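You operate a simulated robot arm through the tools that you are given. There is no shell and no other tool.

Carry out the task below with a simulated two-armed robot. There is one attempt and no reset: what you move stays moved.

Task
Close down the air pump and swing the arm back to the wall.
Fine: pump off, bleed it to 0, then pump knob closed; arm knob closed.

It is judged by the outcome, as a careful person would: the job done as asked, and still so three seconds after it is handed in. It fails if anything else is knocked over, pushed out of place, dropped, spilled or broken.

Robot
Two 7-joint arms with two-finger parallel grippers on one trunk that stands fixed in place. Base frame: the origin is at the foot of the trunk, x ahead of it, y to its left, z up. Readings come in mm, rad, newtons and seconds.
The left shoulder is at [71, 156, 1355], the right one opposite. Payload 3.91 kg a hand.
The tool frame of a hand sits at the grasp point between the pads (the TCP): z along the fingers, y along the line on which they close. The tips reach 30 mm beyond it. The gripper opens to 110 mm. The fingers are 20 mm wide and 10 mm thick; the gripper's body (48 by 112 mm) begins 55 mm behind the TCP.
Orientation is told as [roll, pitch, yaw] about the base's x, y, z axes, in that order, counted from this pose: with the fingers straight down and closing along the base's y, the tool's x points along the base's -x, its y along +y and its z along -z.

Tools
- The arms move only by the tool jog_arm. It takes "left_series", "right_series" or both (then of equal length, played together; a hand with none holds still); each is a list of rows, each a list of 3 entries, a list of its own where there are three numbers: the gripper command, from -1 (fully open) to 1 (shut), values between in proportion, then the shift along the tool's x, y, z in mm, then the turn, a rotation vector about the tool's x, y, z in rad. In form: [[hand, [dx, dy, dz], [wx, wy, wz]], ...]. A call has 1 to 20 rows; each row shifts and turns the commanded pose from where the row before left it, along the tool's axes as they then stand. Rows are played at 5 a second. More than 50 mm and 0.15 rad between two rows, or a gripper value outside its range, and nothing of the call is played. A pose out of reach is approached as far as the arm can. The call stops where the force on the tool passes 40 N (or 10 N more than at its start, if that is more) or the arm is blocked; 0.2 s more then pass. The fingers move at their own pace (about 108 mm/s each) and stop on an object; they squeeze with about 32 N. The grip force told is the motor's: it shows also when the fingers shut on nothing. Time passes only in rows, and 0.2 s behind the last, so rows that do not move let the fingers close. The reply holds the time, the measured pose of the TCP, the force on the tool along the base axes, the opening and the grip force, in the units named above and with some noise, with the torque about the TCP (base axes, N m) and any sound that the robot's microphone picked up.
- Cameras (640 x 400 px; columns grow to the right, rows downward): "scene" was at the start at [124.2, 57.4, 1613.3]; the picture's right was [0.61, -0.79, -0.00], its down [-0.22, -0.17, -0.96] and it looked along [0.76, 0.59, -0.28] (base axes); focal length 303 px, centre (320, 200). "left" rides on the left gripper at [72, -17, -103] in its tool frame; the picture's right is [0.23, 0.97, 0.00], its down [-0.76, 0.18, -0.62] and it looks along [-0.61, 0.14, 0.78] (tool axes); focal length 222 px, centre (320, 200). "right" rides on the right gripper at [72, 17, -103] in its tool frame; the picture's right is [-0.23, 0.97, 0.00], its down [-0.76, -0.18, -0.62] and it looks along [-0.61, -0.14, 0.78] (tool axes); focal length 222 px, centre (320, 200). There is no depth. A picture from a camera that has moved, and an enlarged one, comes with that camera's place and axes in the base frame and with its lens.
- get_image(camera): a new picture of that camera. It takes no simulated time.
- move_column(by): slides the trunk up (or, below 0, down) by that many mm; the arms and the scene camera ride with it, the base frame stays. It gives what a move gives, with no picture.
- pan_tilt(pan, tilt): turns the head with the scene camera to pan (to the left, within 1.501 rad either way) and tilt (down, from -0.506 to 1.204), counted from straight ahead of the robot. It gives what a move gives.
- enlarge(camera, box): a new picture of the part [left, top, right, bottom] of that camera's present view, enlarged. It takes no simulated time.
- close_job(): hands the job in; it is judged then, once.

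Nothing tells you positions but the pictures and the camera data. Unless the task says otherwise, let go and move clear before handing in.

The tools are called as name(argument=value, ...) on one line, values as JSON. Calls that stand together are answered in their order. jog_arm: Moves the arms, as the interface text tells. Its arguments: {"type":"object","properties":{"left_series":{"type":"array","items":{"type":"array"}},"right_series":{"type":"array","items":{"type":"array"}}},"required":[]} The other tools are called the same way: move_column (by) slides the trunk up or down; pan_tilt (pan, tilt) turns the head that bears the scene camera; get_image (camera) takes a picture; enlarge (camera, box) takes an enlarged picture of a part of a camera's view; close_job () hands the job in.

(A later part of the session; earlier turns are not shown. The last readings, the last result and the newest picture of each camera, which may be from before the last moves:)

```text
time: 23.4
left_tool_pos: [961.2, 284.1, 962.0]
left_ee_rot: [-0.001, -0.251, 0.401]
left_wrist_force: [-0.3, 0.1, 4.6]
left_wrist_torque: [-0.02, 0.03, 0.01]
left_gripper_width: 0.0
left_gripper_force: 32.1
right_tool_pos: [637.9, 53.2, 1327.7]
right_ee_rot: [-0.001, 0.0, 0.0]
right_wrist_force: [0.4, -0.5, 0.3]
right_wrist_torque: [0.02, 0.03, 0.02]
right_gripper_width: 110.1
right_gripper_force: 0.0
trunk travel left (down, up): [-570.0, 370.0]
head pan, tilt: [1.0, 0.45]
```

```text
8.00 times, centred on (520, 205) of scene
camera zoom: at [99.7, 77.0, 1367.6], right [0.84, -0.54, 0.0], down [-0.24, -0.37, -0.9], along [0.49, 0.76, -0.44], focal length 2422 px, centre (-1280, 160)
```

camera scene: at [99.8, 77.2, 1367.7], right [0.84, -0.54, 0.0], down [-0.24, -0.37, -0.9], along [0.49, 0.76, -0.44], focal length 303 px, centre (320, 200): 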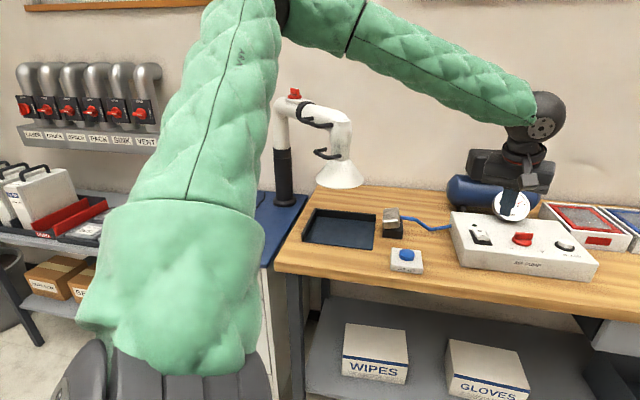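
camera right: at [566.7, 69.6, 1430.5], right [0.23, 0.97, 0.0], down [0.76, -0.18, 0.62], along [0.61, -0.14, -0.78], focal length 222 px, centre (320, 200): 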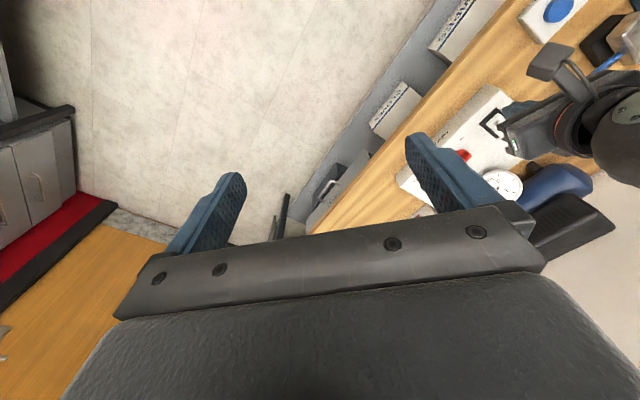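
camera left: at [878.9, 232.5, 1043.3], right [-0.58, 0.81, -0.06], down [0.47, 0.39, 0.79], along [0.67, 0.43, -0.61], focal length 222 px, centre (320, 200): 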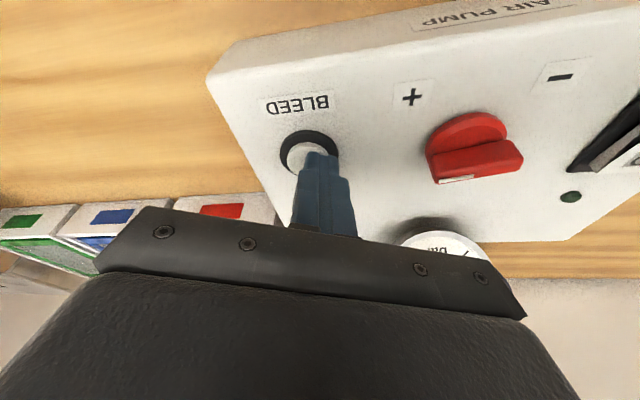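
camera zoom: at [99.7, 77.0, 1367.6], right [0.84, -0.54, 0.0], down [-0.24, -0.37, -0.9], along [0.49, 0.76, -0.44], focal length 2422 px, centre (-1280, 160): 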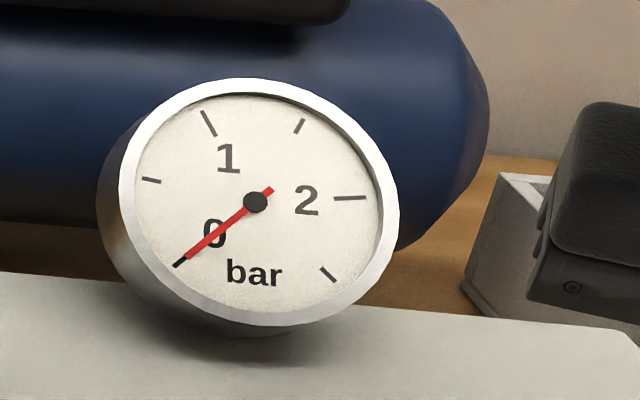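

The gauge is at 0. I hold one more second, then lift off and check that it stays at 0.

jog_arm(left_series=[[1, [0, 0, 0], [0, 0, 0]], [1, [0, 0, 0], [0, 0, 0]], [1, [0, 0, 0], [0, 0, 0]], [1, [0, 0, 0], [0, 0, 0]], [1, [0, 0, 0], [0, 0, 0]], [1, [-3.7, 0, -14.5], [0, 0, 0]], [1, [-3.7, 0, -30], [0, 0, 0]], [1, [10, 0, -40], [0, 0, 0]], [1, [10, 0, -40], [0, 0, 0]], [1, [0, 0, 0], [0, 0, 0]]])

enlarge(camera="scene", box=[440, 160, 620, 300])

get_image(camera="left")

enlarge(camera="scene", box=[480, 180, 560, 230])

```text
time: 25.6
left_tool_pos: [925.0, 265.8, 1076.9]
left_ee_rot: [0.001, -0.249, 0.402]
left_wrist_force: [0.0, 0.8, 0.4]
left_wrist_torque: [0.01, 0.0, 0.04]
left_gripper_width: 0.0
left_gripper_force: 32.1
right_tool_pos: [640.9, 53.9, 1326.2]
right_ee_rot: [-0.001, 0.002, 0.0]
right_wrist_force: [-0.6, -0.5, -0.5]
right_wrist_torque: [-0.02, 0.03, 0.0]
right_gripper_width: 110.0
right_gripper_force: 0.0
trunk travel left (down, up): [-570.0, 370.0]
head pan, tilt: [1.0, 0.45]
```

```text
2.86 times, centred on (530, 230) of scene
camera zoom: at [101.2, 77.6, 1367.4], right [0.84, -0.54, 0.0], down [-0.24, -0.37, -0.9], along [0.49, 0.76, -0.44], focal length 865 px, centre (-280, 114)
```

zoom: 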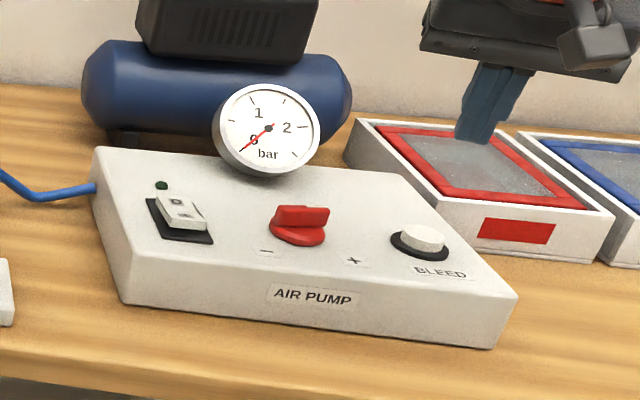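

```text
taken
camera left: at [842.7, 214.6, 1159.6], right [-0.58, 0.81, -0.06], down [0.47, 0.39, 0.79], along [0.66, 0.43, -0.61], focal length 222 px, centre (320, 200)
```

left: 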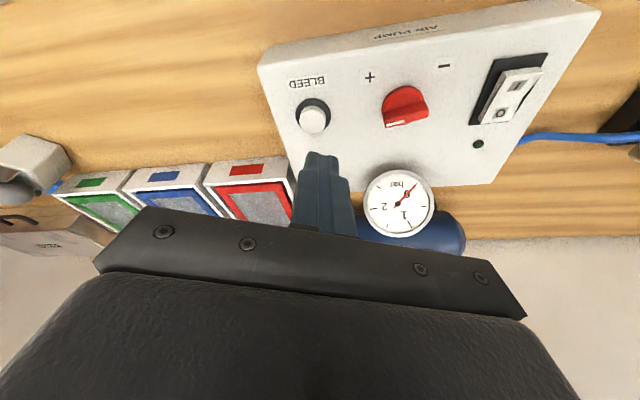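

```text
8.00 times, centred on (520, 205) of scene
camera zoom: at [101.2, 77.6, 1367.4], right [0.84, -0.54, 0.0], down [-0.24, -0.37, -0.9], along [0.49, 0.76, -0.44], focal length 2422 px, centre (-1280, 160)
```

zoom: 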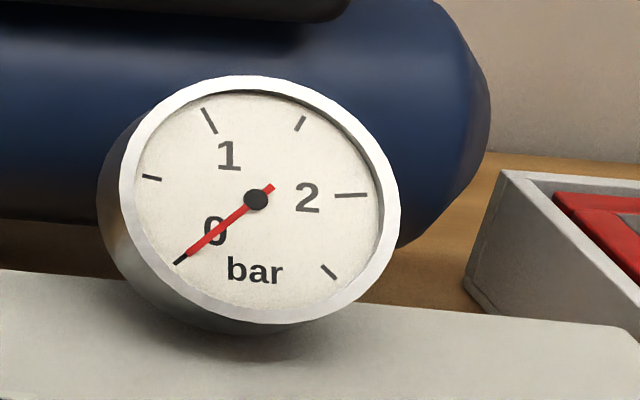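

The gauge stays at 0, the LED is off, and the switch shows O. Now the pump knob: I pull back, straighten the tool, yaw so the fingers will straddle the handle, and open partly.

jog_arm(left_series=[[1, [15.7, 42.1, -9.2], [0, 0, 0]], [1, [15.7, 42.1, -9.2], [0, 0, 0]], [1, [0, 0, 0], [0, 0.125, 0]], [1, [0, 0, 0], [0, 0.125, 0]], [0.5, [0, 0, 0], [0, 0, 0.148]], [-0.1, [0, 0, 0], [0, 0, 0.148]], [-0.1, [0, 0, 0], [0, 0, 0.148]], [-0.1, [0, 0, 0], [0, 0, 0.148]], [-0.1, [0, 0, 0], [0, 0, 0.148]], [-0.1, [0, 0, 0], [0, 0, 0.148]], [-0.1, [0, 0, 0], [0, 0, 0.148]], [-0.1, [0, 0, 0], [0, 0, 0.148]], [-0.1, [0, 0, 0], [0, 0, 0]]])

get_image(camera="left")

enlarge(camera="scene", box=[440, 160, 620, 300])

```text
time: 28.4
left_tool_pos: [860.1, 331.9, 1087.9]
left_ee_rot: [0.001, 0.0, -0.785]
left_wrist_force: [0.8, 0.3, -0.2]
left_wrist_torque: [0.03, 0.01, -0.01]
left_gripper_width: 60.4
left_gripper_force: 0.1
right_tool_pos: [638.7, 52.7, 1327.6]
right_ee_rot: [-0.002, -0.002, -0.001]
right_wrist_force: [0.3, -0.9, 0.8]
right_wrist_torque: [-0.04, 0.03, 0.03]
right_gripper_width: 110.1
right_gripper_force: 0.1
trunk travel left (down, up): [-570.0, 370.0]
head pan, tilt: [1.0, 0.45]
```

```text
taken
camera left: at [794.8, 371.0, 1190.9], right [0.53, 0.85, 0.0], down [0.66, -0.41, 0.62], along [0.53, -0.33, -0.78], focal length 222 px, centre (320, 200)
```

left: 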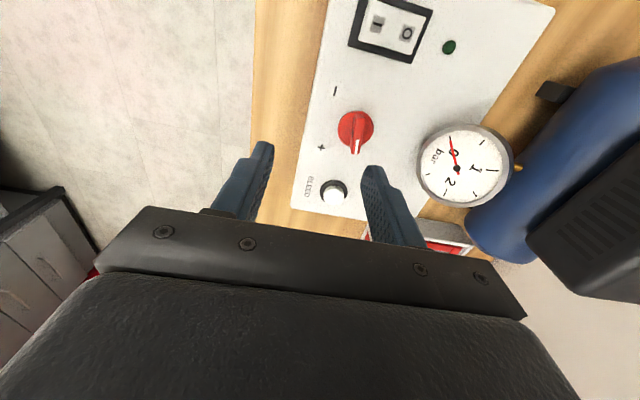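

```text
2.86 times, centred on (530, 230) of scene
camera zoom: at [100.1, 77.2, 1367.6], right [0.84, -0.54, 0.0], down [-0.24, -0.37, -0.9], along [0.49, 0.76, -0.44], focal length 865 px, centre (-280, 114)
```

zoom: 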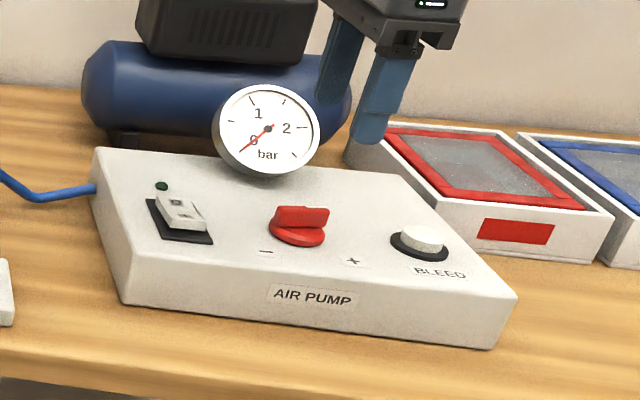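

Good, the tool is straight down and 60 mm open. I zoom in on the knob from this new angle for its centre and pointer direction.

enlarge(camera="left", box=[290, 70, 450, 190])

enlarge(camera="scene", box=[490, 215, 570, 265])

```text
3.33 times, centred on (370, 130) of left
camera zoom: at [794.8, 371.0, 1190.9], right [0.53, 0.85, 0.0], down [0.66, -0.41, 0.62], along [0.53, -0.33, -0.78], focal length 740 px, centre (153, 433)
```

zoom: 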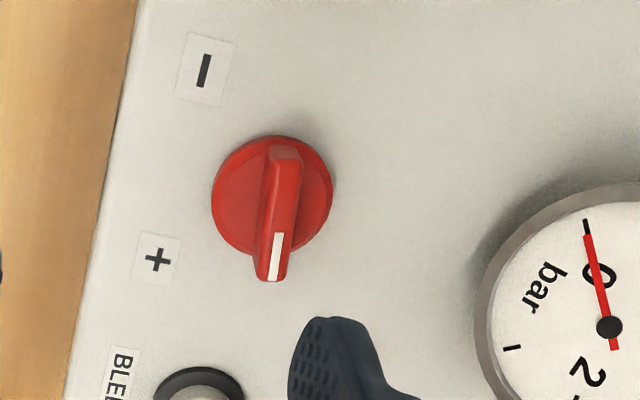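

```text
8.00 times, centred on (530, 240) of scene
camera zoom: at [100.1, 77.2, 1367.6], right [0.84, -0.54, 0.0], down [-0.24, -0.37, -0.9], along [0.49, 0.76, -0.44], focal length 2422 px, centre (-1360, -120)
```

zoom: 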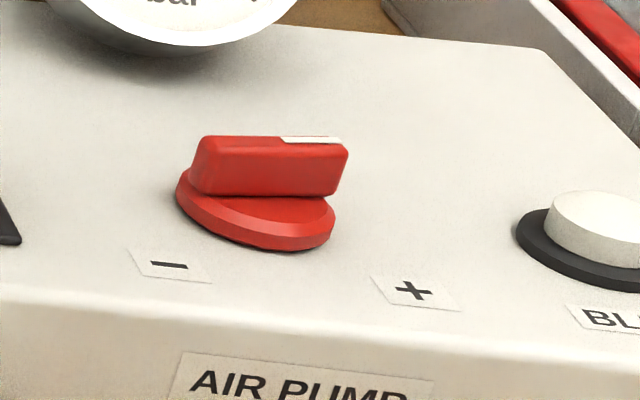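

The knob axis is about (899, 355) with the handle top near z 954. The pointer is at about -33°, "−" lies at 180° and "+" at -88°, so closing takes about 213° counter-clockwise. I set yaw to -0.57 and go to just above the handle.

jog_arm(left_series=[[-0.1, [0, 0, 0], [0, 0, -0.107]], [-0.1, [0, 0, 0], [0, 0, -0.108]], [-0.1, [-10.2, 20.2, 39], [0, 0, 0]], [-0.1, [-10.2, 20.2, 39], [0, 0, 0]], [-0.1, [0, 0, 0], [0, 0, 0]]])

get_image(camera="left")

enlarge(camera="scene", box=[460, 170, 600, 280])

```text
time: 29.6
left_tool_pos: [897.2, 353.6, 1009.5]
left_ee_rot: [0.0, 0.0, -0.568]
left_wrist_force: [0.2, -0.7, -0.6]
left_wrist_torque: [0.0, -0.02, 0.01]
left_gripper_width: 60.5
left_gripper_force: 0.0
right_tool_pos: [636.4, 53.2, 1328.5]
right_ee_rot: [0.001, 0.001, 0.001]
right_wrist_force: [-0.6, -0.4, -1.0]
right_wrist_torque: [-0.01, -0.04, -0.01]
right_gripper_width: 109.9
right_gripper_force: 0.2
trunk travel left (down, up): [-570.0, 370.0]
head pan, tilt: [1.0, 0.45]
```

```text
taken
camera left: at [826.1, 379.1, 1113.1], right [0.33, 0.94, 0.0], down [0.74, -0.26, 0.62], along [0.59, -0.21, -0.78], focal length 222 px, centre (320, 200)
```

left: 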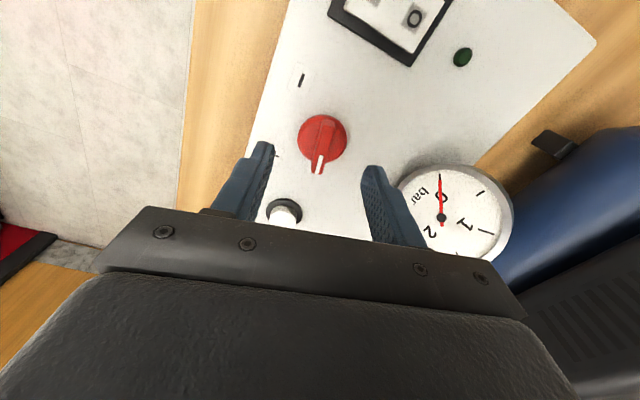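

```text
3.64 times, centred on (530, 225) of scene
camera zoom: at [98.9, 76.8, 1367.8], right [0.84, -0.54, 0.0], down [-0.23, -0.37, -0.9], along [0.49, 0.76, -0.43], focal length 1101 px, centre (-444, 109)
```

zoom: 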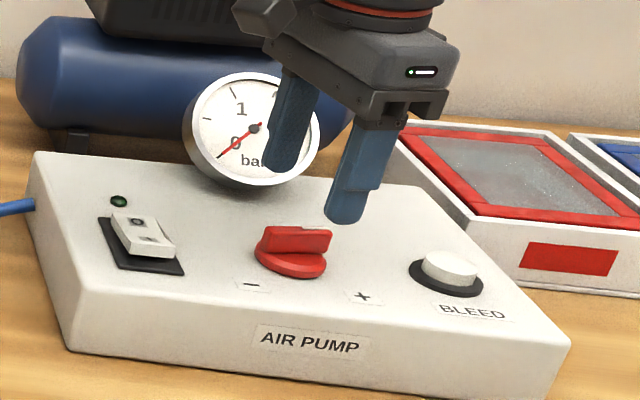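

Well centred: the handle top sits right at the projected grip axis. I zoom in to check the handle's angle relative to the fingers.

enlarge(camera="left", box=[240, 80, 400, 220])

```text
2.86 times, centred on (320, 150) of left
camera zoom: at [826.1, 379.1, 1113.1], right [0.33, 0.94, 0.0], down [0.74, -0.26, 0.62], along [0.59, -0.21, -0.78], focal length 635 px, centre (320, 343)
```

zoom: 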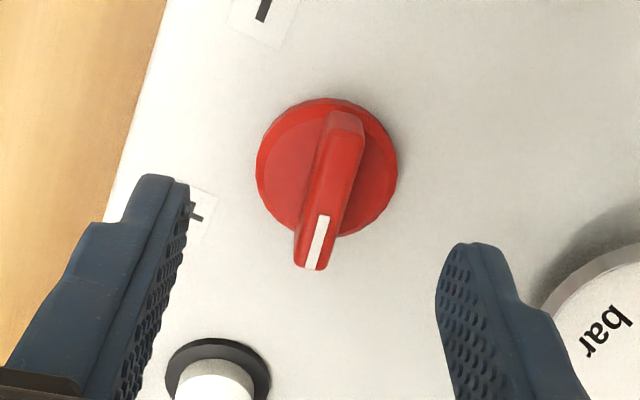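

The fingers are aligned within about 0.02 rad and offset by about 2 mm. I correct that, descend so the tips sit just above the knob's disc, and close on the handle.

jog_arm(left_series=[[-0.1, [-1, 2.3, 20], [0, 0, 0]], [-0.1, [0, 0, 14], [0, 0, 0]], [-0.1, [0, 0, 4], [0, 0, 0]], [0.5, [0, 0, 0], [0, 0, 0]], [1, [0, 0, 0], [0, 0, 0]], [1, [0, 0, 0], [0, 0, 0]], [1, [0, 0, 0], [0, 0, 0]]])

get_image(camera="left")

enlarge(camera="scene", box=[460, 170, 600, 280])

```text
time: 31.2
left_tool_pos: [900.3, 356.5, 968.7]
left_ee_rot: [0.001, 0.0, -0.569]
left_wrist_force: [5.2, 8.5, 1.5]
left_wrist_torque: [0.31, -0.13, 0.04]
left_gripper_width: 11.2
left_gripper_force: 45.2
right_tool_pos: [639.3, 54.0, 1326.8]
right_ee_rot: [-0.001, 0.0, 0.001]
right_wrist_force: [-0.6, -0.5, -0.5]
right_wrist_torque: [0.01, 0.02, -0.01]
right_gripper_width: 110.0
right_gripper_force: 0.0
trunk travel left (down, up): [-570.0, 370.0]
head pan, tilt: [1.0, 0.45]
```

```text
taken
camera left: at [828.8, 381.8, 1074.2], right [0.33, 0.94, 0.0], down [0.74, -0.26, 0.62], along [0.59, -0.21, -0.78], focal length 222 px, centre (320, 200)
```

left: 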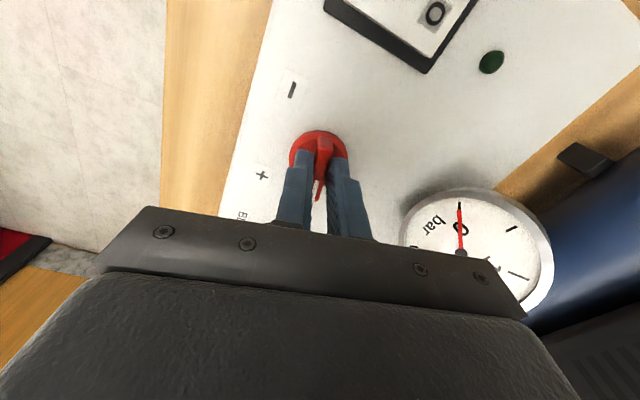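

```text
3.64 times, centred on (530, 225) of scene
camera zoom: at [100.5, 78.0, 1367.5], right [0.84, -0.54, 0.0], down [-0.24, -0.37, -0.9], along [0.49, 0.76, -0.44], focal length 1101 px, centre (-444, 109)
```

zoom: 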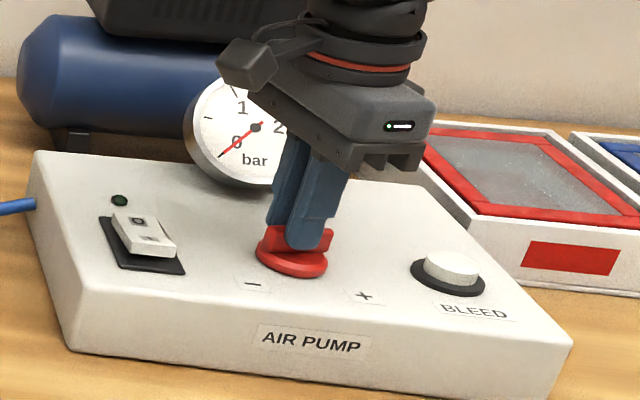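

The handle is gripped (11 mm wide). I nudge about 1 mm to centre the grip, then start turning counter-clockwise (yaw increasing), checking the forces.

jog_arm(left_series=[[1, [0, 1, 0], [0, 0, -0.07]], [1, [0, 0, 0], [0, 0, -0.14]], [1, [0, 0, 0], [0, 0, -0.14]], [1, [0, 0, 0], [0, 0, -0.14]], [1, [0, 0, 0], [0, 0, -0.14]]])

get_image(camera="left")

enlarge(camera="scene", box=[460, 170, 600, 280])

```text
time: 32.5
left_tool_pos: [899.6, 352.9, 970.9]
left_ee_rot: [0.0, 0.004, 0.061]
left_wrist_force: [-21.2, -22.7, -15.4]
left_wrist_torque: [-0.47, 0.17, -0.15]
left_gripper_width: 10.8
left_gripper_force: 45.3
right_tool_pos: [638.0, 51.2, 1327.9]
right_ee_rot: [0.002, -0.001, 0.0]
right_wrist_force: [-0.6, 0.5, -0.4]
right_wrist_torque: [0.04, -0.02, -0.02]
right_gripper_width: 110.0
right_gripper_force: 0.1
trunk travel left (down, up): [-570.0, 370.0]
head pan, tilt: [1.0, 0.45]
```

```text
taken
camera left: at [827.2, 332.2, 1074.5], right [-0.29, 0.96, 0.0], down [0.75, 0.22, 0.62], along [0.59, 0.18, -0.78], focal length 222 px, centre (320, 200)
```

left: 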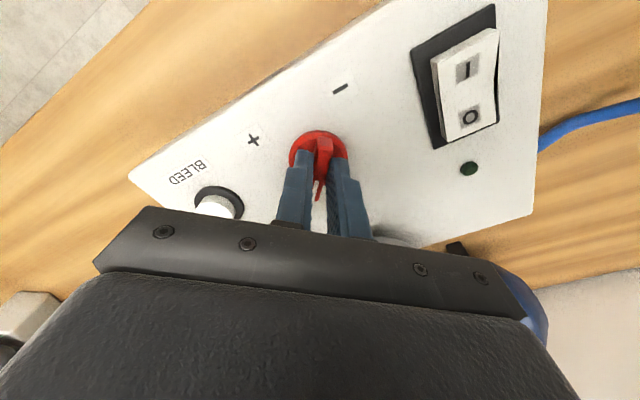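

```text
3.64 times, centred on (530, 225) of scene
camera zoom: at [99.6, 75.5, 1367.5], right [0.84, -0.54, 0.0], down [-0.24, -0.37, -0.9], along [0.49, 0.76, -0.43], focal length 1101 px, centre (-444, 109)
```

zoom: 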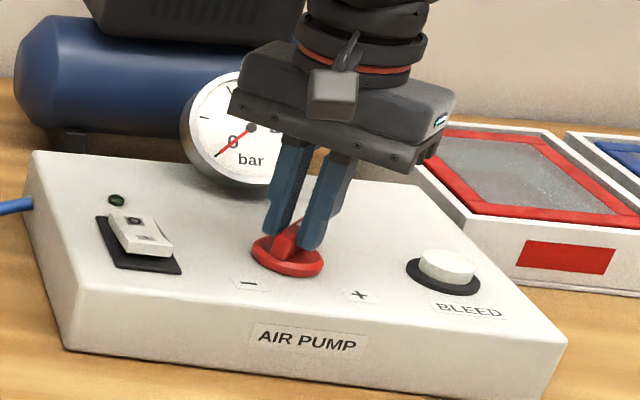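

The knob turned about 36°, but lateral force has built up because the grip is off the knob's true axis. I open the fingers to relieve it and re-measure the axis before continuing.

jog_arm(left_series=[[0.3, [0, 0, 0], [0, 0, 0]], [0.3, [0, 0, 0], [0, 0, 0]], [0.3, [0, 0, 0], [0, 0, 0]]])

enlarge(camera="scene", box=[460, 170, 600, 280])

enlarge(camera="left", box=[240, 80, 400, 220])

```text
time: 33.2
left_tool_pos: [900.7, 356.7, 971.5]
left_ee_rot: [-0.001, 0.001, 0.062]
left_wrist_force: [0.1, 0.1, 0.7]
left_wrist_torque: [0.02, 0.05, 0.0]
left_gripper_width: 38.5
left_gripper_force: 0.0
right_tool_pos: [638.0, 53.3, 1327.1]
right_ee_rot: [-0.001, 0.0, 0.0]
right_wrist_force: [0.1, -0.1, 0.9]
right_wrist_torque: [0.01, 0.03, -0.05]
right_gripper_width: 110.0
right_gripper_force: 0.1
trunk travel left (down, up): [-570.0, 370.0]
head pan, tilt: [1.0, 0.45]
```

```text
3.64 times, centred on (530, 225) of scene
camera zoom: at [100.3, 77.6, 1367.6], right [0.84, -0.54, 0.0], down [-0.24, -0.37, -0.9], along [0.49, 0.76, -0.44], focal length 1101 px, centre (-444, 109)
```

zoom: 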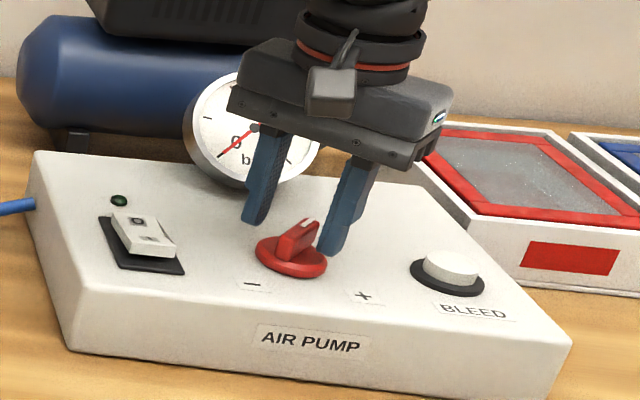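

```text
2.86 times, centred on (320, 150) of left
camera zoom: at [828.3, 336.2, 1074.9], right [-0.29, 0.96, 0.0], down [0.75, 0.22, 0.62], along [0.6, 0.18, -0.78], focal length 635 px, centre (320, 343)
```

zoom: 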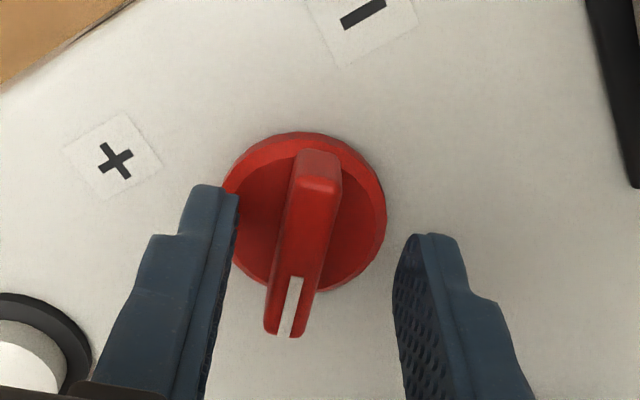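

The image is back in place, so it was just sway: the box has not moved. The true knob axis works out at about (901, 353). I re-centre there, regrip and check the lateral force.

jog_arm(left_series=[[0.3, [0, -3.7, 0], [0, 0, -0.03]], [0.3, [0, 0, 0], [0, 0, 0]], [0.7, [0, 0, 0], [0, 0, 0]], [1, [0, 0, 0], [0, 0, 0]], [1, [0, 0, 0], [0, 0, 0]]])

```text
time: 34.5
left_tool_pos: [899.8, 353.8, 971.1]
left_ee_rot: [0.0, 0.0, 0.09]
left_wrist_force: [-1.1, 2.3, -0.1]
left_wrist_torque: [0.07, 0.45, 0.0]
left_gripper_width: 11.0
left_gripper_force: 44.8
right_tool_pos: [639.2, 54.5, 1326.9]
right_ee_rot: [0.0, 0.001, 0.0]
right_wrist_force: [-0.8, -0.3, -0.4]
right_wrist_torque: [0.01, 0.0, 0.02]
right_gripper_width: 109.9
right_gripper_force: 0.0
trunk travel left (down, up): [-570.0, 370.0]
head pan, tilt: [1.0, 0.45]
```

Well centred this time (side force about 2 N). I turn counter-clockwise in small steps.

jog_arm(left_series=[[1, [0, 0, 0], [0, 0, -0.13]], [1, [0, 0, 0], [0, 0, -0.13]], [1, [0, 0, 0], [0, 0, -0.13]], [1, [0, 0, 0], [0, 0, -0.13]]])

```text
time: 35.5
left_tool_pos: [901.9, 351.3, 971.5]
left_ee_rot: [0.0, 0.0, 0.611]
left_wrist_force: [1.4, -10.3, -5.3]
left_wrist_torque: [0.42, -1.05, -0.07]
left_gripper_width: 11.0
left_gripper_force: 45.0
right_tool_pos: [638.7, 53.0, 1326.9]
right_ee_rot: [0.002, 0.002, -0.003]
right_wrist_force: [0.4, -0.5, 0.1]
right_wrist_torque: [-0.02, 0.0, 0.0]
right_gripper_width: 109.8
right_gripper_force: 0.1
trunk travel left (down, up): [-570.0, 370.0]
head pan, tilt: [1.0, 0.45]
```

jog_arm(left_series=[[1, [0.9, -1.7, 0], [0, 0, 0]], [1, [0, 0, 0], [0, 0, -0.13]], [1, [0, 0, 0], [0, 0, -0.13]], [1, [0, 0, 0], [0, 0, -0.13]], [1, [0, 0, 0], [0, 0, -0.13]]])

enlarge(camera="scene", box=[460, 170, 600, 280])

get_image(camera="left")

```text
time: 36.6
left_tool_pos: [902.8, 349.9, 971.7]
left_ee_rot: [0.001, 0.0, 1.133]
left_wrist_force: [19.6, -12.6, 3.6]
left_wrist_torque: [-1.33, -0.09, -0.1]
left_gripper_width: 10.7
left_gripper_force: 45.1
right_tool_pos: [640.0, 50.3, 1326.6]
right_ee_rot: [0.001, 0.002, -0.003]
right_wrist_force: [0.2, -0.1, 0.2]
right_wrist_torque: [-0.01, -0.01, 0.01]
right_gripper_width: 109.7
right_gripper_force: 0.1
trunk travel left (down, up): [-570.0, 370.0]
head pan, tilt: [1.0, 0.45]
```

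```text
3.64 times, centred on (530, 225) of scene
camera zoom: at [101.7, 76.0, 1367.6], right [0.84, -0.54, 0.0], down [-0.24, -0.37, -0.9], along [0.49, 0.76, -0.44], focal length 1101 px, centre (-444, 109)
```

zoom: 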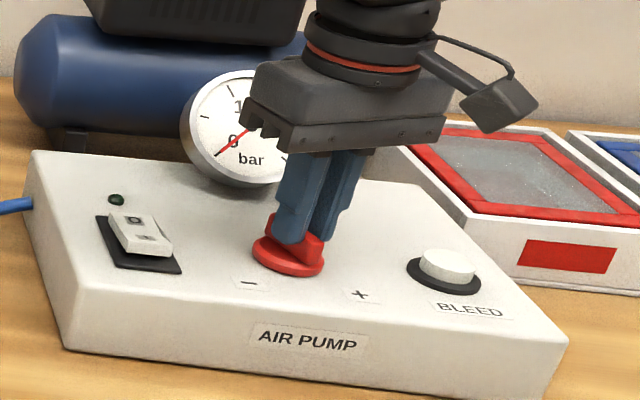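

```text
taken
camera left: at [886.5, 277.0, 1075.1], right [-0.98, 0.21, 0.0], down [0.16, 0.77, 0.62], along [0.13, 0.61, -0.78], focal length 222 px, centre (320, 200)
```

left: 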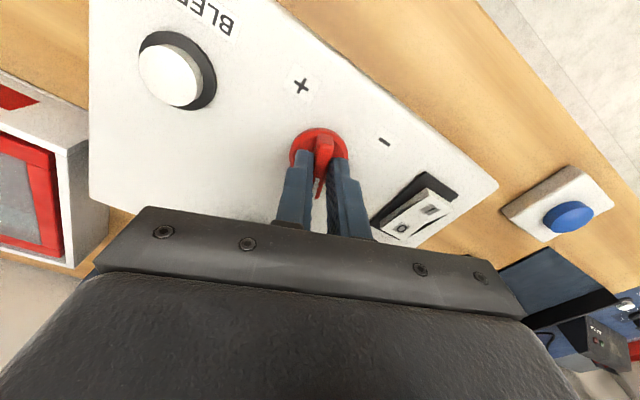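

The motion fits an axis at about (904.5, 354.3), 5 mm ahead of my grip point. I'll now turn about that axis, adding a small sideways shift per row and first relieving the present side force.

jog_arm(left_series=[[1, [0.3, -1.9, 0], [0, 0, 0]], [1, [0, -0.65, 0], [0, 0, -0.13]], [1, [0, -0.65, 0], [0, 0, -0.13]], [1, [0, -0.65, 0], [0, 0, -0.13]]])

```text
time: 37.6
left_tool_pos: [904.9, 349.4, 971.6]
left_ee_rot: [0.002, 0.001, 1.524]
left_wrist_force: [7.9, -8.8, 2.7]
left_wrist_torque: [-0.24, -0.23, -0.02]
left_gripper_width: 10.7
left_gripper_force: 44.6
right_tool_pos: [637.7, 52.3, 1327.8]
right_ee_rot: [0.0, 0.001, 0.0]
right_wrist_force: [-0.6, 0.2, 0.0]
right_wrist_torque: [0.01, 0.0, 0.0]
right_gripper_width: 109.9
right_gripper_force: 0.2
trunk travel left (down, up): [-570.0, 370.0]
head pan, tilt: [1.0, 0.45]
```

jog_arm(left_series=[[1, [0.7, -1.2, 0], [0, 0, -0.1]], [1, [0, -0.65, 0], [0, 0, -0.13]], [1, [0, -0.65, 0], [0, 0, -0.13]], [1, [0, -0.65, 0], [0, 0, -0.13]]])

get_image(camera="scene")

get_image(camera="left")

```text
time: 38.6
left_tool_pos: [907.6, 349.2, 971.9]
left_ee_rot: [0.001, 0.001, 2.015]
left_wrist_force: [-9.1, -2.1, -0.6]
left_wrist_torque: [-0.47, 0.04, 0.04]
left_gripper_width: 10.9
left_gripper_force: 45.6
right_tool_pos: [638.4, 55.1, 1327.4]
right_ee_rot: [-0.002, 0.0, 0.002]
right_wrist_force: [-0.9, 0.1, -0.2]
right_wrist_torque: [0.02, 0.03, 0.04]
right_gripper_width: 109.7
right_gripper_force: 0.1
trunk travel left (down, up): [-570.0, 370.0]
head pan, tilt: [1.0, 0.45]
```

```text
taken
camera scene: at [99.3, 77.1, 1367.6], right [0.84, -0.54, 0.0], down [-0.24, -0.37, -0.9], along [0.49, 0.76, -0.44], focal length 303 px, centre (320, 200)
```

scene: 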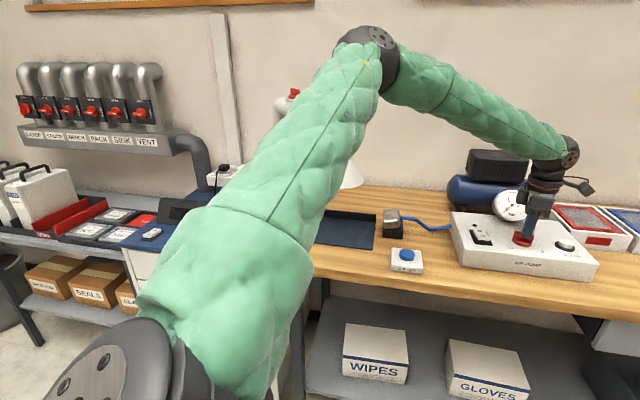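

```text
taken
camera left: at [952.3, 291.6, 1075.0], right [-0.78, -0.62, 0.0], down [-0.49, 0.61, 0.62], along [-0.39, 0.49, -0.78], focal length 222 px, centre (320, 200)
```

left: 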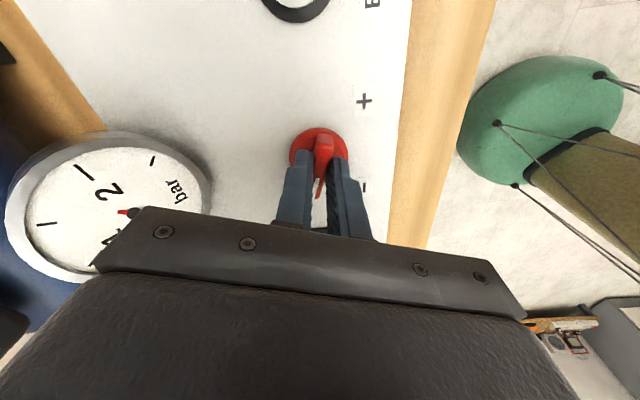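

Now at about 115°, with a low side force. The wrist still has range, so I continue.

jog_arm(left_series=[[1, [-0.3, 0.2, 0], [0, 0, -0.13]], [1, [0, -0.65, 0], [0, 0, -0.13]], [1, [0, -0.65, 0], [0, 0, -0.13]], [1, [0, -0.65, 0], [0, 0, -0.13]]])

get_image(camera="left")

```text
time: 39.6
left_tool_pos: [908.7, 350.2, 972.5]
left_ee_rot: [-0.001, -0.002, 2.534]
left_wrist_force: [-6.7, 0.7, -1.3]
left_wrist_torque: [0.48, 0.76, 0.01]
left_gripper_width: 11.0
left_gripper_force: 44.8
right_tool_pos: [639.0, 53.7, 1326.2]
right_ee_rot: [0.0, 0.0, -0.001]
right_wrist_force: [0.4, -0.4, 1.3]
right_wrist_torque: [0.02, 0.03, -0.03]
right_gripper_width: 110.3
right_gripper_force: 0.1
trunk travel left (down, up): [-570.0, 370.0]
head pan, tilt: [1.0, 0.45]
```

```text
taken
camera left: at [976.7, 323.8, 1075.1], right [-0.37, -0.93, 0.0], down [-0.73, 0.29, 0.62], along [-0.58, 0.23, -0.78], focal length 222 px, centre (320, 200)
```

left: 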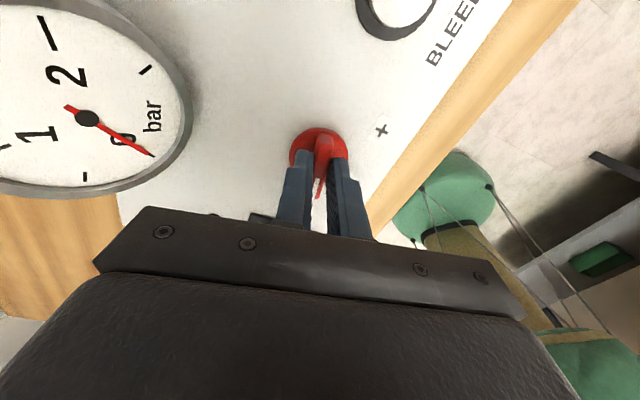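

jog_arm(left_series=[[1, [0, 0.1, 0], [0, 0, -0.13]], [1, [0, -0.6, 0], [0, 0, -0.13]], [1, [0, -0.6, 0], [0, 0, -0.13]]])

get_image(camera="left")

enlarge(camera="scene", box=[460, 170, 600, 280])

```text
time: 40.0
left_tool_pos: [909.3, 351.8, 971.6]
left_ee_rot: [0.017, 0.0, 2.586]
left_wrist_force: [-4.0, -12.3, 3.5]
left_wrist_torque: [0.77, 1.08, 0.03]
left_gripper_width: 10.9
left_gripper_force: 45.1
left hand out of reach, approached as far as the arm can: row 1
right_tool_pos: [638.6, 53.1, 1326.6]
right_ee_rot: [-0.001, 0.0, 0.0]
right_wrist_force: [0.5, 0.3, 0.5]
right_wrist_torque: [-0.02, -0.01, 0.0]
right_gripper_width: 110.1
right_gripper_force: 0.1
trunk travel left (down, up): [-570.0, 370.0]
head pan, tilt: [1.0, 0.45]
stopped in row 1 (left hand): the force on the tool passed its limit at 71 N (the readings are from after the stop); the commanded pose is now the measured one
```

```text
taken
camera left: at [979.4, 329.7, 1074.7], right [-0.32, -0.95, 0.02], down [-0.74, 0.26, 0.63], along [-0.6, 0.19, -0.78], focal length 222 px, centre (320, 200)
```

left: 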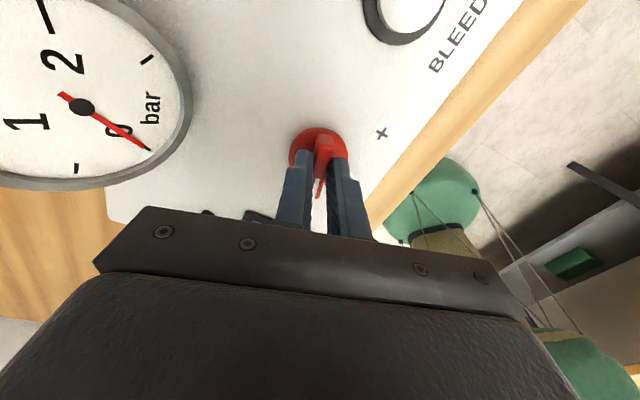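

```text
3.64 times, centred on (530, 225) of scene
camera zoom: at [100.3, 76.7, 1367.7], right [0.84, -0.54, 0.0], down [-0.24, -0.37, -0.9], along [0.49, 0.76, -0.44], focal length 1101 px, centre (-444, 109)
```

zoom: 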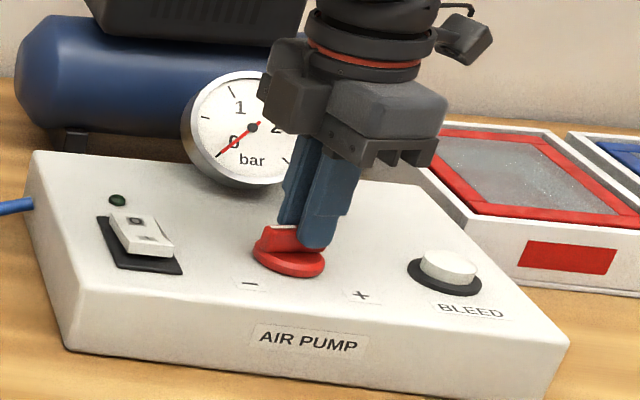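

The wrist hit its limit at about 148°. I release, lift clear, and unwind the wrist by half a turn to regrip for the last ~32°.

jog_arm(left_series=[[0.3, [0, 0, 0], [0, 0, 0]], [0.3, [0, 0, 0], [0, 0, 0]], [0.3, [0, 0, -30], [0, 0, 0]], [0.3, [0, 0, -30], [0, 0, 0]], [0.3, [0, 0, 0], [0, 0, 0.145]], [0.3, [0, 0, 0], [0, 0, 0.145]], [0.3, [0, 0, 0], [0, 0, 0.145]], [0.3, [0, 0, 0], [0, 0, 0.145]], [0.3, [0, 0, 0], [0, 0, 0.145]], [0.3, [0, 0, 0], [0, 0, 0.145]], [0.3, [0, 0, 0], [0, 0, 0.145]], [0.3, [0, 0, 0], [0, 0, 0.145]], [0.3, [0, 0, 0], [0, 0, 0.145]], [0.3, [0, 0, 0], [0, 0, 0.145]], [0.3, [0, 0, 0], [0, 0, 0.145]], [0.3, [0, 0, 0], [0, 0, 0.145]]])

enlarge(camera="scene", box=[460, 170, 600, 280])

```text
time: 43.4
left_tool_pos: [909.1, 354.4, 1030.0]
left_ee_rot: [-0.002, 0.016, 0.847]
left_wrist_force: [1.6, -0.1, 0.2]
left_wrist_torque: [-0.02, 0.0, 0.02]
left_gripper_width: 38.7
left_gripper_force: 0.1
right_tool_pos: [638.1, 54.2, 1327.8]
right_ee_rot: [0.0, 0.0, 0.0]
right_wrist_force: [-1.1, 0.6, 0.5]
right_wrist_torque: [0.01, 0.01, 0.02]
right_gripper_width: 110.2
right_gripper_force: 0.0
trunk travel left (down, up): [-570.0, 370.0]
head pan, tilt: [1.0, 0.45]
```

```text
3.64 times, centred on (530, 225) of scene
camera zoom: at [100.2, 77.3, 1367.6], right [0.84, -0.54, 0.0], down [-0.24, -0.37, -0.9], along [0.49, 0.76, -0.44], focal length 1101 px, centre (-444, 109)
```

zoom: 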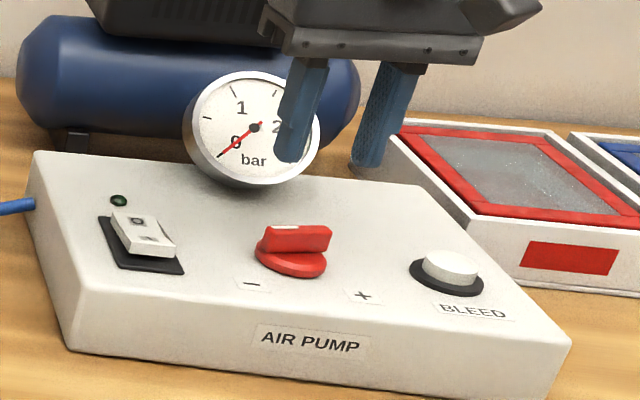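

jog_arm(left_series=[[0.3, [0, 0, 0], [0, 0, 0.14]], [0.3, [0, 0, 0], [0, 0, 0.14]], [0.3, [0, 0, 0], [0, 0, 0.14]], [0.3, [0, 0, 0], [0, 0, 0.14]], [0.3, [0, 0, 0], [0, 0, 0.14]], [0.3, [0, 0, 0], [0, 0, 0.14]], [0.3, [0, 0, 0], [0, 0, 0.14]], [0.3, [0, 0, 0], [0, 0, 0.14]], [0.3, [0, 0, 0], [0, 0, 0.14]], [0.3, [0, 0, 0], [0, 0, 0.14]], [0.3, [0, 0, 0], [0, 0, 0]]])

enlarge(camera="left", box=[240, 80, 400, 220])

get_image(camera="left")

```text
time: 45.8
left_tool_pos: [908.9, 355.5, 1031.5]
left_ee_rot: [-0.019, 0.0, -0.551]
left_wrist_force: [0.9, 0.2, -0.4]
left_wrist_torque: [-0.02, 0.02, 0.0]
left_gripper_width: 38.8
left_gripper_force: 0.1
right_tool_pos: [638.4, 53.2, 1326.7]
right_ee_rot: [-0.001, 0.0, 0.001]
right_wrist_force: [-0.4, -0.9, -0.4]
right_wrist_torque: [0.0, -0.03, -0.01]
right_gripper_width: 110.0
right_gripper_force: 0.0
trunk travel left (down, up): [-570.0, 370.0]
head pan, tilt: [1.0, 0.45]
```

```text
2.86 times, centred on (320, 150) of left
camera zoom: at [838.8, 380.3, 1134.9], right [0.32, 0.95, -0.02], down [0.75, -0.24, 0.62], along [0.58, -0.21, -0.78], focal length 635 px, centre (320, 343)
```

zoom: 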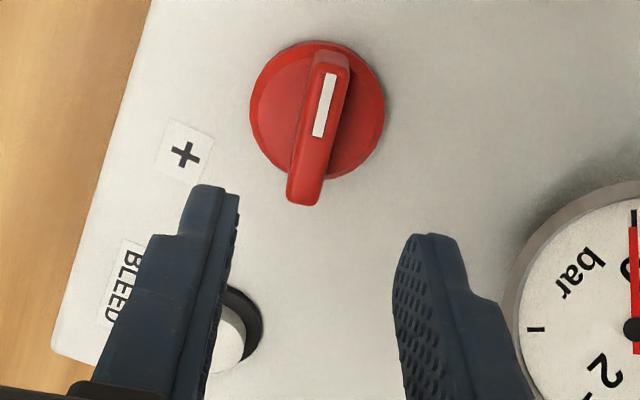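

```text
taken
camera left: at [838.8, 380.3, 1134.9], right [0.32, 0.95, -0.02], down [0.75, -0.24, 0.62], along [0.58, -0.21, -0.78], focal length 222 px, centre (320, 200)
```

left: 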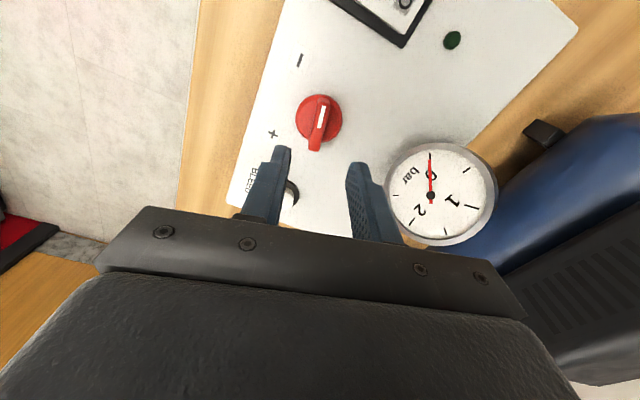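

The pointer (white mark) now sits at about 148° and the fingers are aligned with the handle again. I fix a 1° tilt, centre on the axis (904, 354), go down and regrip.

jog_arm(left_series=[[0.3, [0, 0, 0], [-0.019, 0, 0]], [0.3, [3.7, -3.7, 20], [0, 0, 0]], [0.3, [0, 0, 25], [0, 0, 0]], [0.3, [0, 0, 14], [0, 0, 0]], [0.3, [0, 0, 0], [0, 0, 0]], [0.7, [0, 0, 0], [0, 0, 0]], [1, [0, 0, 0], [0, 0, 0]], [1, [0, 0, 0], [0, 0, 0]]])

get_image(camera="left")

```text
time: 47.6
left_tool_pos: [905.3, 353.4, 972.1]
left_ee_rot: [0.002, 0.001, -0.551]
left_wrist_force: [-1.8, -2.0, -2.1]
left_wrist_torque: [-0.23, -0.14, -0.01]
left_gripper_width: 11.0
left_gripper_force: 45.1
right_tool_pos: [638.4, 54.8, 1328.1]
right_ee_rot: [0.001, 0.0, 0.0]
right_wrist_force: [0.3, 0.7, 0.2]
right_wrist_torque: [0.01, 0.01, -0.04]
right_gripper_width: 110.5
right_gripper_force: 0.1
trunk travel left (down, up): [-570.0, 370.0]
head pan, tilt: [1.0, 0.45]
```

```text
taken
camera left: at [832.9, 377.3, 1075.0], right [0.32, 0.95, 0.0], down [0.74, -0.25, 0.62], along [0.59, -0.2, -0.78], focal length 222 px, centre (320, 200)
```

left: 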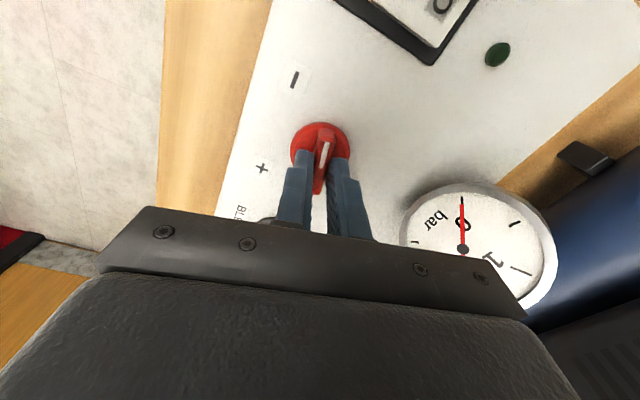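

Gripped with very low side force (about 3 N). I turn counter-clockwise toward the "−" stop in small steps.

jog_arm(left_series=[[1, [0, 0, 0], [0, 0, -0.1]], [1, [0, 0, 0], [0, 0, -0.1]], [1, [0, 0, 0], [0, 0, -0.1]], [1, [0, 0, 0], [0, 0, -0.1]]])

get_image(camera="left")

```text
time: 48.6
left_tool_pos: [904.5, 352.8, 972.7]
left_ee_rot: [0.002, 0.001, -0.15]
left_wrist_force: [-2.9, -4.7, -3.4]
left_wrist_torque: [0.1, 1.41, -0.02]
left_gripper_width: 11.0
left_gripper_force: 45.4
right_tool_pos: [639.2, 53.8, 1328.2]
right_ee_rot: [0.0, 0.0, 0.001]
right_wrist_force: [0.0, 0.3, -0.3]
right_wrist_torque: [0.03, -0.03, 0.02]
right_gripper_width: 109.8
right_gripper_force: 0.0
trunk travel left (down, up): [-570.0, 370.0]
head pan, tilt: [1.0, 0.45]
```

```text
taken
camera left: at [829.3, 347.7, 1075.0], right [-0.08, 1.0, 0.0], down [0.78, 0.06, 0.62], along [0.62, 0.05, -0.78], focal length 222 px, centre (320, 200)
```

left: 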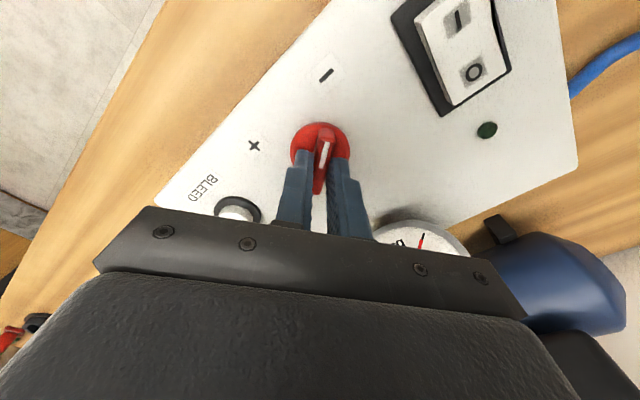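

The pointer is nearly at "−". I continue in smaller steps to find the end stop.

jog_arm(left_series=[[1, [0, 0, 0], [0, 0, -0.05]], [1, [0, 0, 0], [0, 0, -0.05]], [1, [0, 0, 0], [0, 0, -0.05]]])

get_image(camera="left")

```text
time: 49.4
left_tool_pos: [905.0, 353.6, 972.6]
left_ee_rot: [0.001, -0.001, -0.001]
left_wrist_force: [-2.1, -5.4, -4.6]
left_wrist_torque: [-0.13, 0.67, -0.02]
left_gripper_width: 11.0
left_gripper_force: 44.4
right_tool_pos: [638.5, 52.9, 1327.7]
right_ee_rot: [-0.001, -0.001, 0.002]
right_wrist_force: [-0.5, 0.0, 1.2]
right_wrist_torque: [0.0, -0.01, 0.0]
right_gripper_width: 110.1
right_gripper_force: 0.0
trunk travel left (down, up): [-570.0, 370.0]
head pan, tilt: [1.0, 0.45]
```

```text
taken
camera left: at [831.0, 336.7, 1075.0], right [-0.23, 0.97, 0.0], down [0.76, 0.18, 0.62], along [0.61, 0.14, -0.78], focal length 222 px, centre (320, 200)
```

left: 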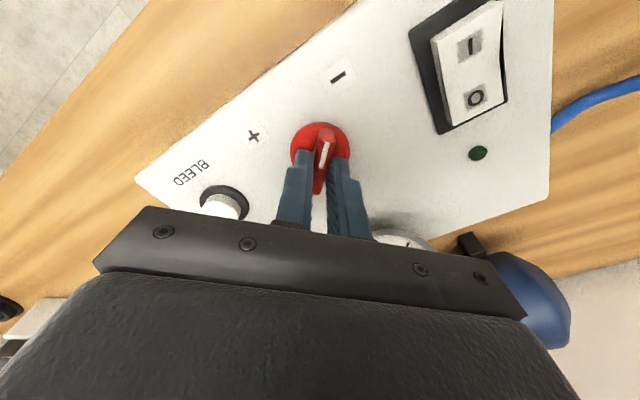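

jog_arm(left_series=[[1, [0, 0, 0], [0, 0, -0.05]], [1, [0, 0, 0], [0, 0, -0.05]], [1, [0, 0, 0], [0, 0, -0.05]]])

enlarge(camera="left", box=[240, 50, 400, 190])

```text
time: 50.2
left_tool_pos: [905.8, 353.2, 972.0]
left_ee_rot: [0.002, -0.003, 0.148]
left_wrist_force: [-1.2, -4.0, -4.7]
left_wrist_torque: [-0.28, -0.1, -1.2]
left_gripper_width: 13.4
left_gripper_force: 45.0
right_tool_pos: [639.0, 53.7, 1328.0]
right_ee_rot: [0.0, -0.001, 0.001]
right_wrist_force: [0.2, 0.7, 1.2]
right_wrist_torque: [0.02, 0.02, 0.0]
right_gripper_width: 110.2
right_gripper_force: 0.1
trunk travel left (down, up): [-570.0, 370.0]
head pan, tilt: [1.0, 0.45]
```

```text
2.86 times, centred on (320, 120) of left
camera zoom: at [834.4, 326.1, 1075.0], right [-0.37, 0.93, 0.0], down [0.73, 0.29, 0.62], along [0.58, 0.23, -0.78], focal length 635 px, centre (320, 429)
```

zoom: 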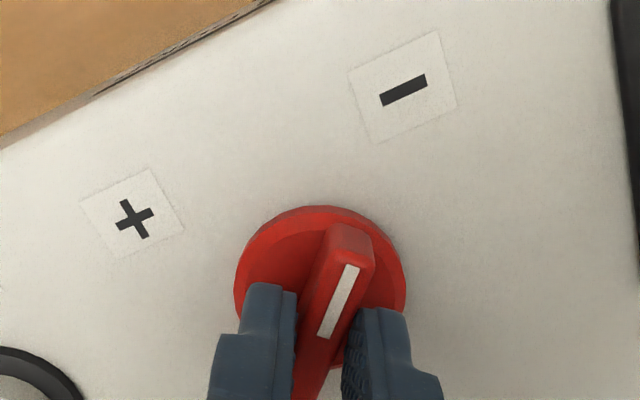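

The torque jumped to 1.2 N·m and the handle stopped following: that's the "−" end stop. I ease the twist off, release, and lift to verify.

jog_arm(left_series=[[1, [0, 0, 0], [0, 0, 0.08]], [0.3, [0, 0, 0], [0, 0, 0]], [0.3, [0, 0, 0], [0, 0, 0]], [0.3, [0, 0, -30], [0, 0, 0]], [0.3, [0, 0, -40], [0, 0, 0]], [0.3, [0, 0, -30], [0, 0, 0]], [0.3, [0, 0, 0], [0, 0, 0]]])

enlarge(camera="left", box=[220, 20, 420, 180])

enlarge(camera="scene", box=[460, 170, 600, 280])

```text
time: 51.8
left_tool_pos: [904.3, 353.7, 1071.8]
left_ee_rot: [0.0, -0.002, 0.069]
left_wrist_force: [-0.4, 0.2, 0.2]
left_wrist_torque: [0.02, 0.01, 0.02]
left_gripper_width: 38.8
left_gripper_force: 0.0
right_tool_pos: [638.4, 54.1, 1327.5]
right_ee_rot: [0.0, -0.001, -0.001]
right_wrist_force: [0.7, -0.5, -0.6]
right_wrist_torque: [0.01, 0.0, 0.0]
right_gripper_width: 109.7
right_gripper_force: 0.0
trunk travel left (down, up): [-570.0, 370.0]
head pan, tilt: [1.0, 0.45]
```

```text
2.50 times, centred on (320, 100) of left
camera zoom: at [832.5, 331.5, 1175.3], right [-0.29, 0.96, 0.0], down [0.75, 0.23, 0.62], along [0.6, 0.18, -0.78], focal length 555 px, centre (320, 450)
```

zoom: 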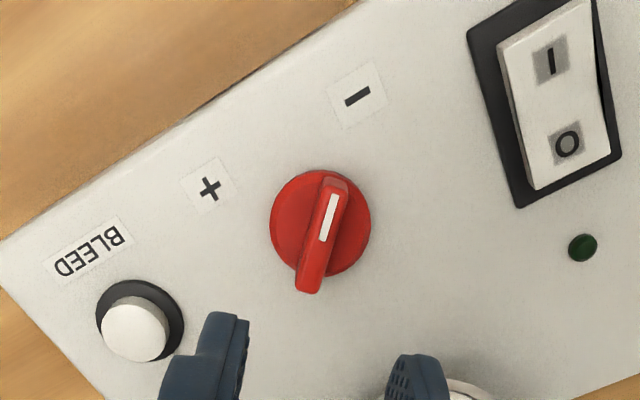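

```text
3.64 times, centred on (530, 225) of scene
camera zoom: at [100.5, 77.4, 1367.5], right [0.84, -0.54, 0.0], down [-0.24, -0.37, -0.9], along [0.49, 0.76, -0.44], focal length 1101 px, centre (-444, 109)
```

zoom: 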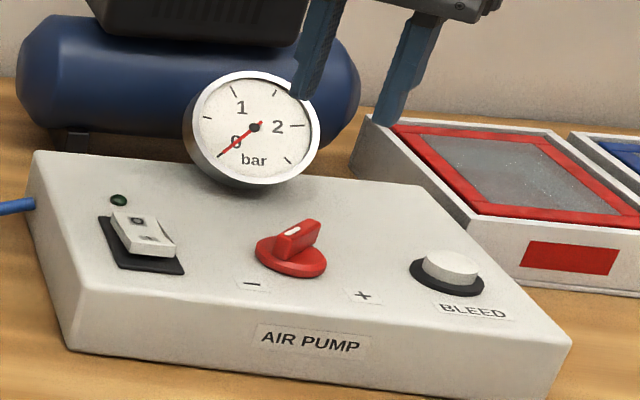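

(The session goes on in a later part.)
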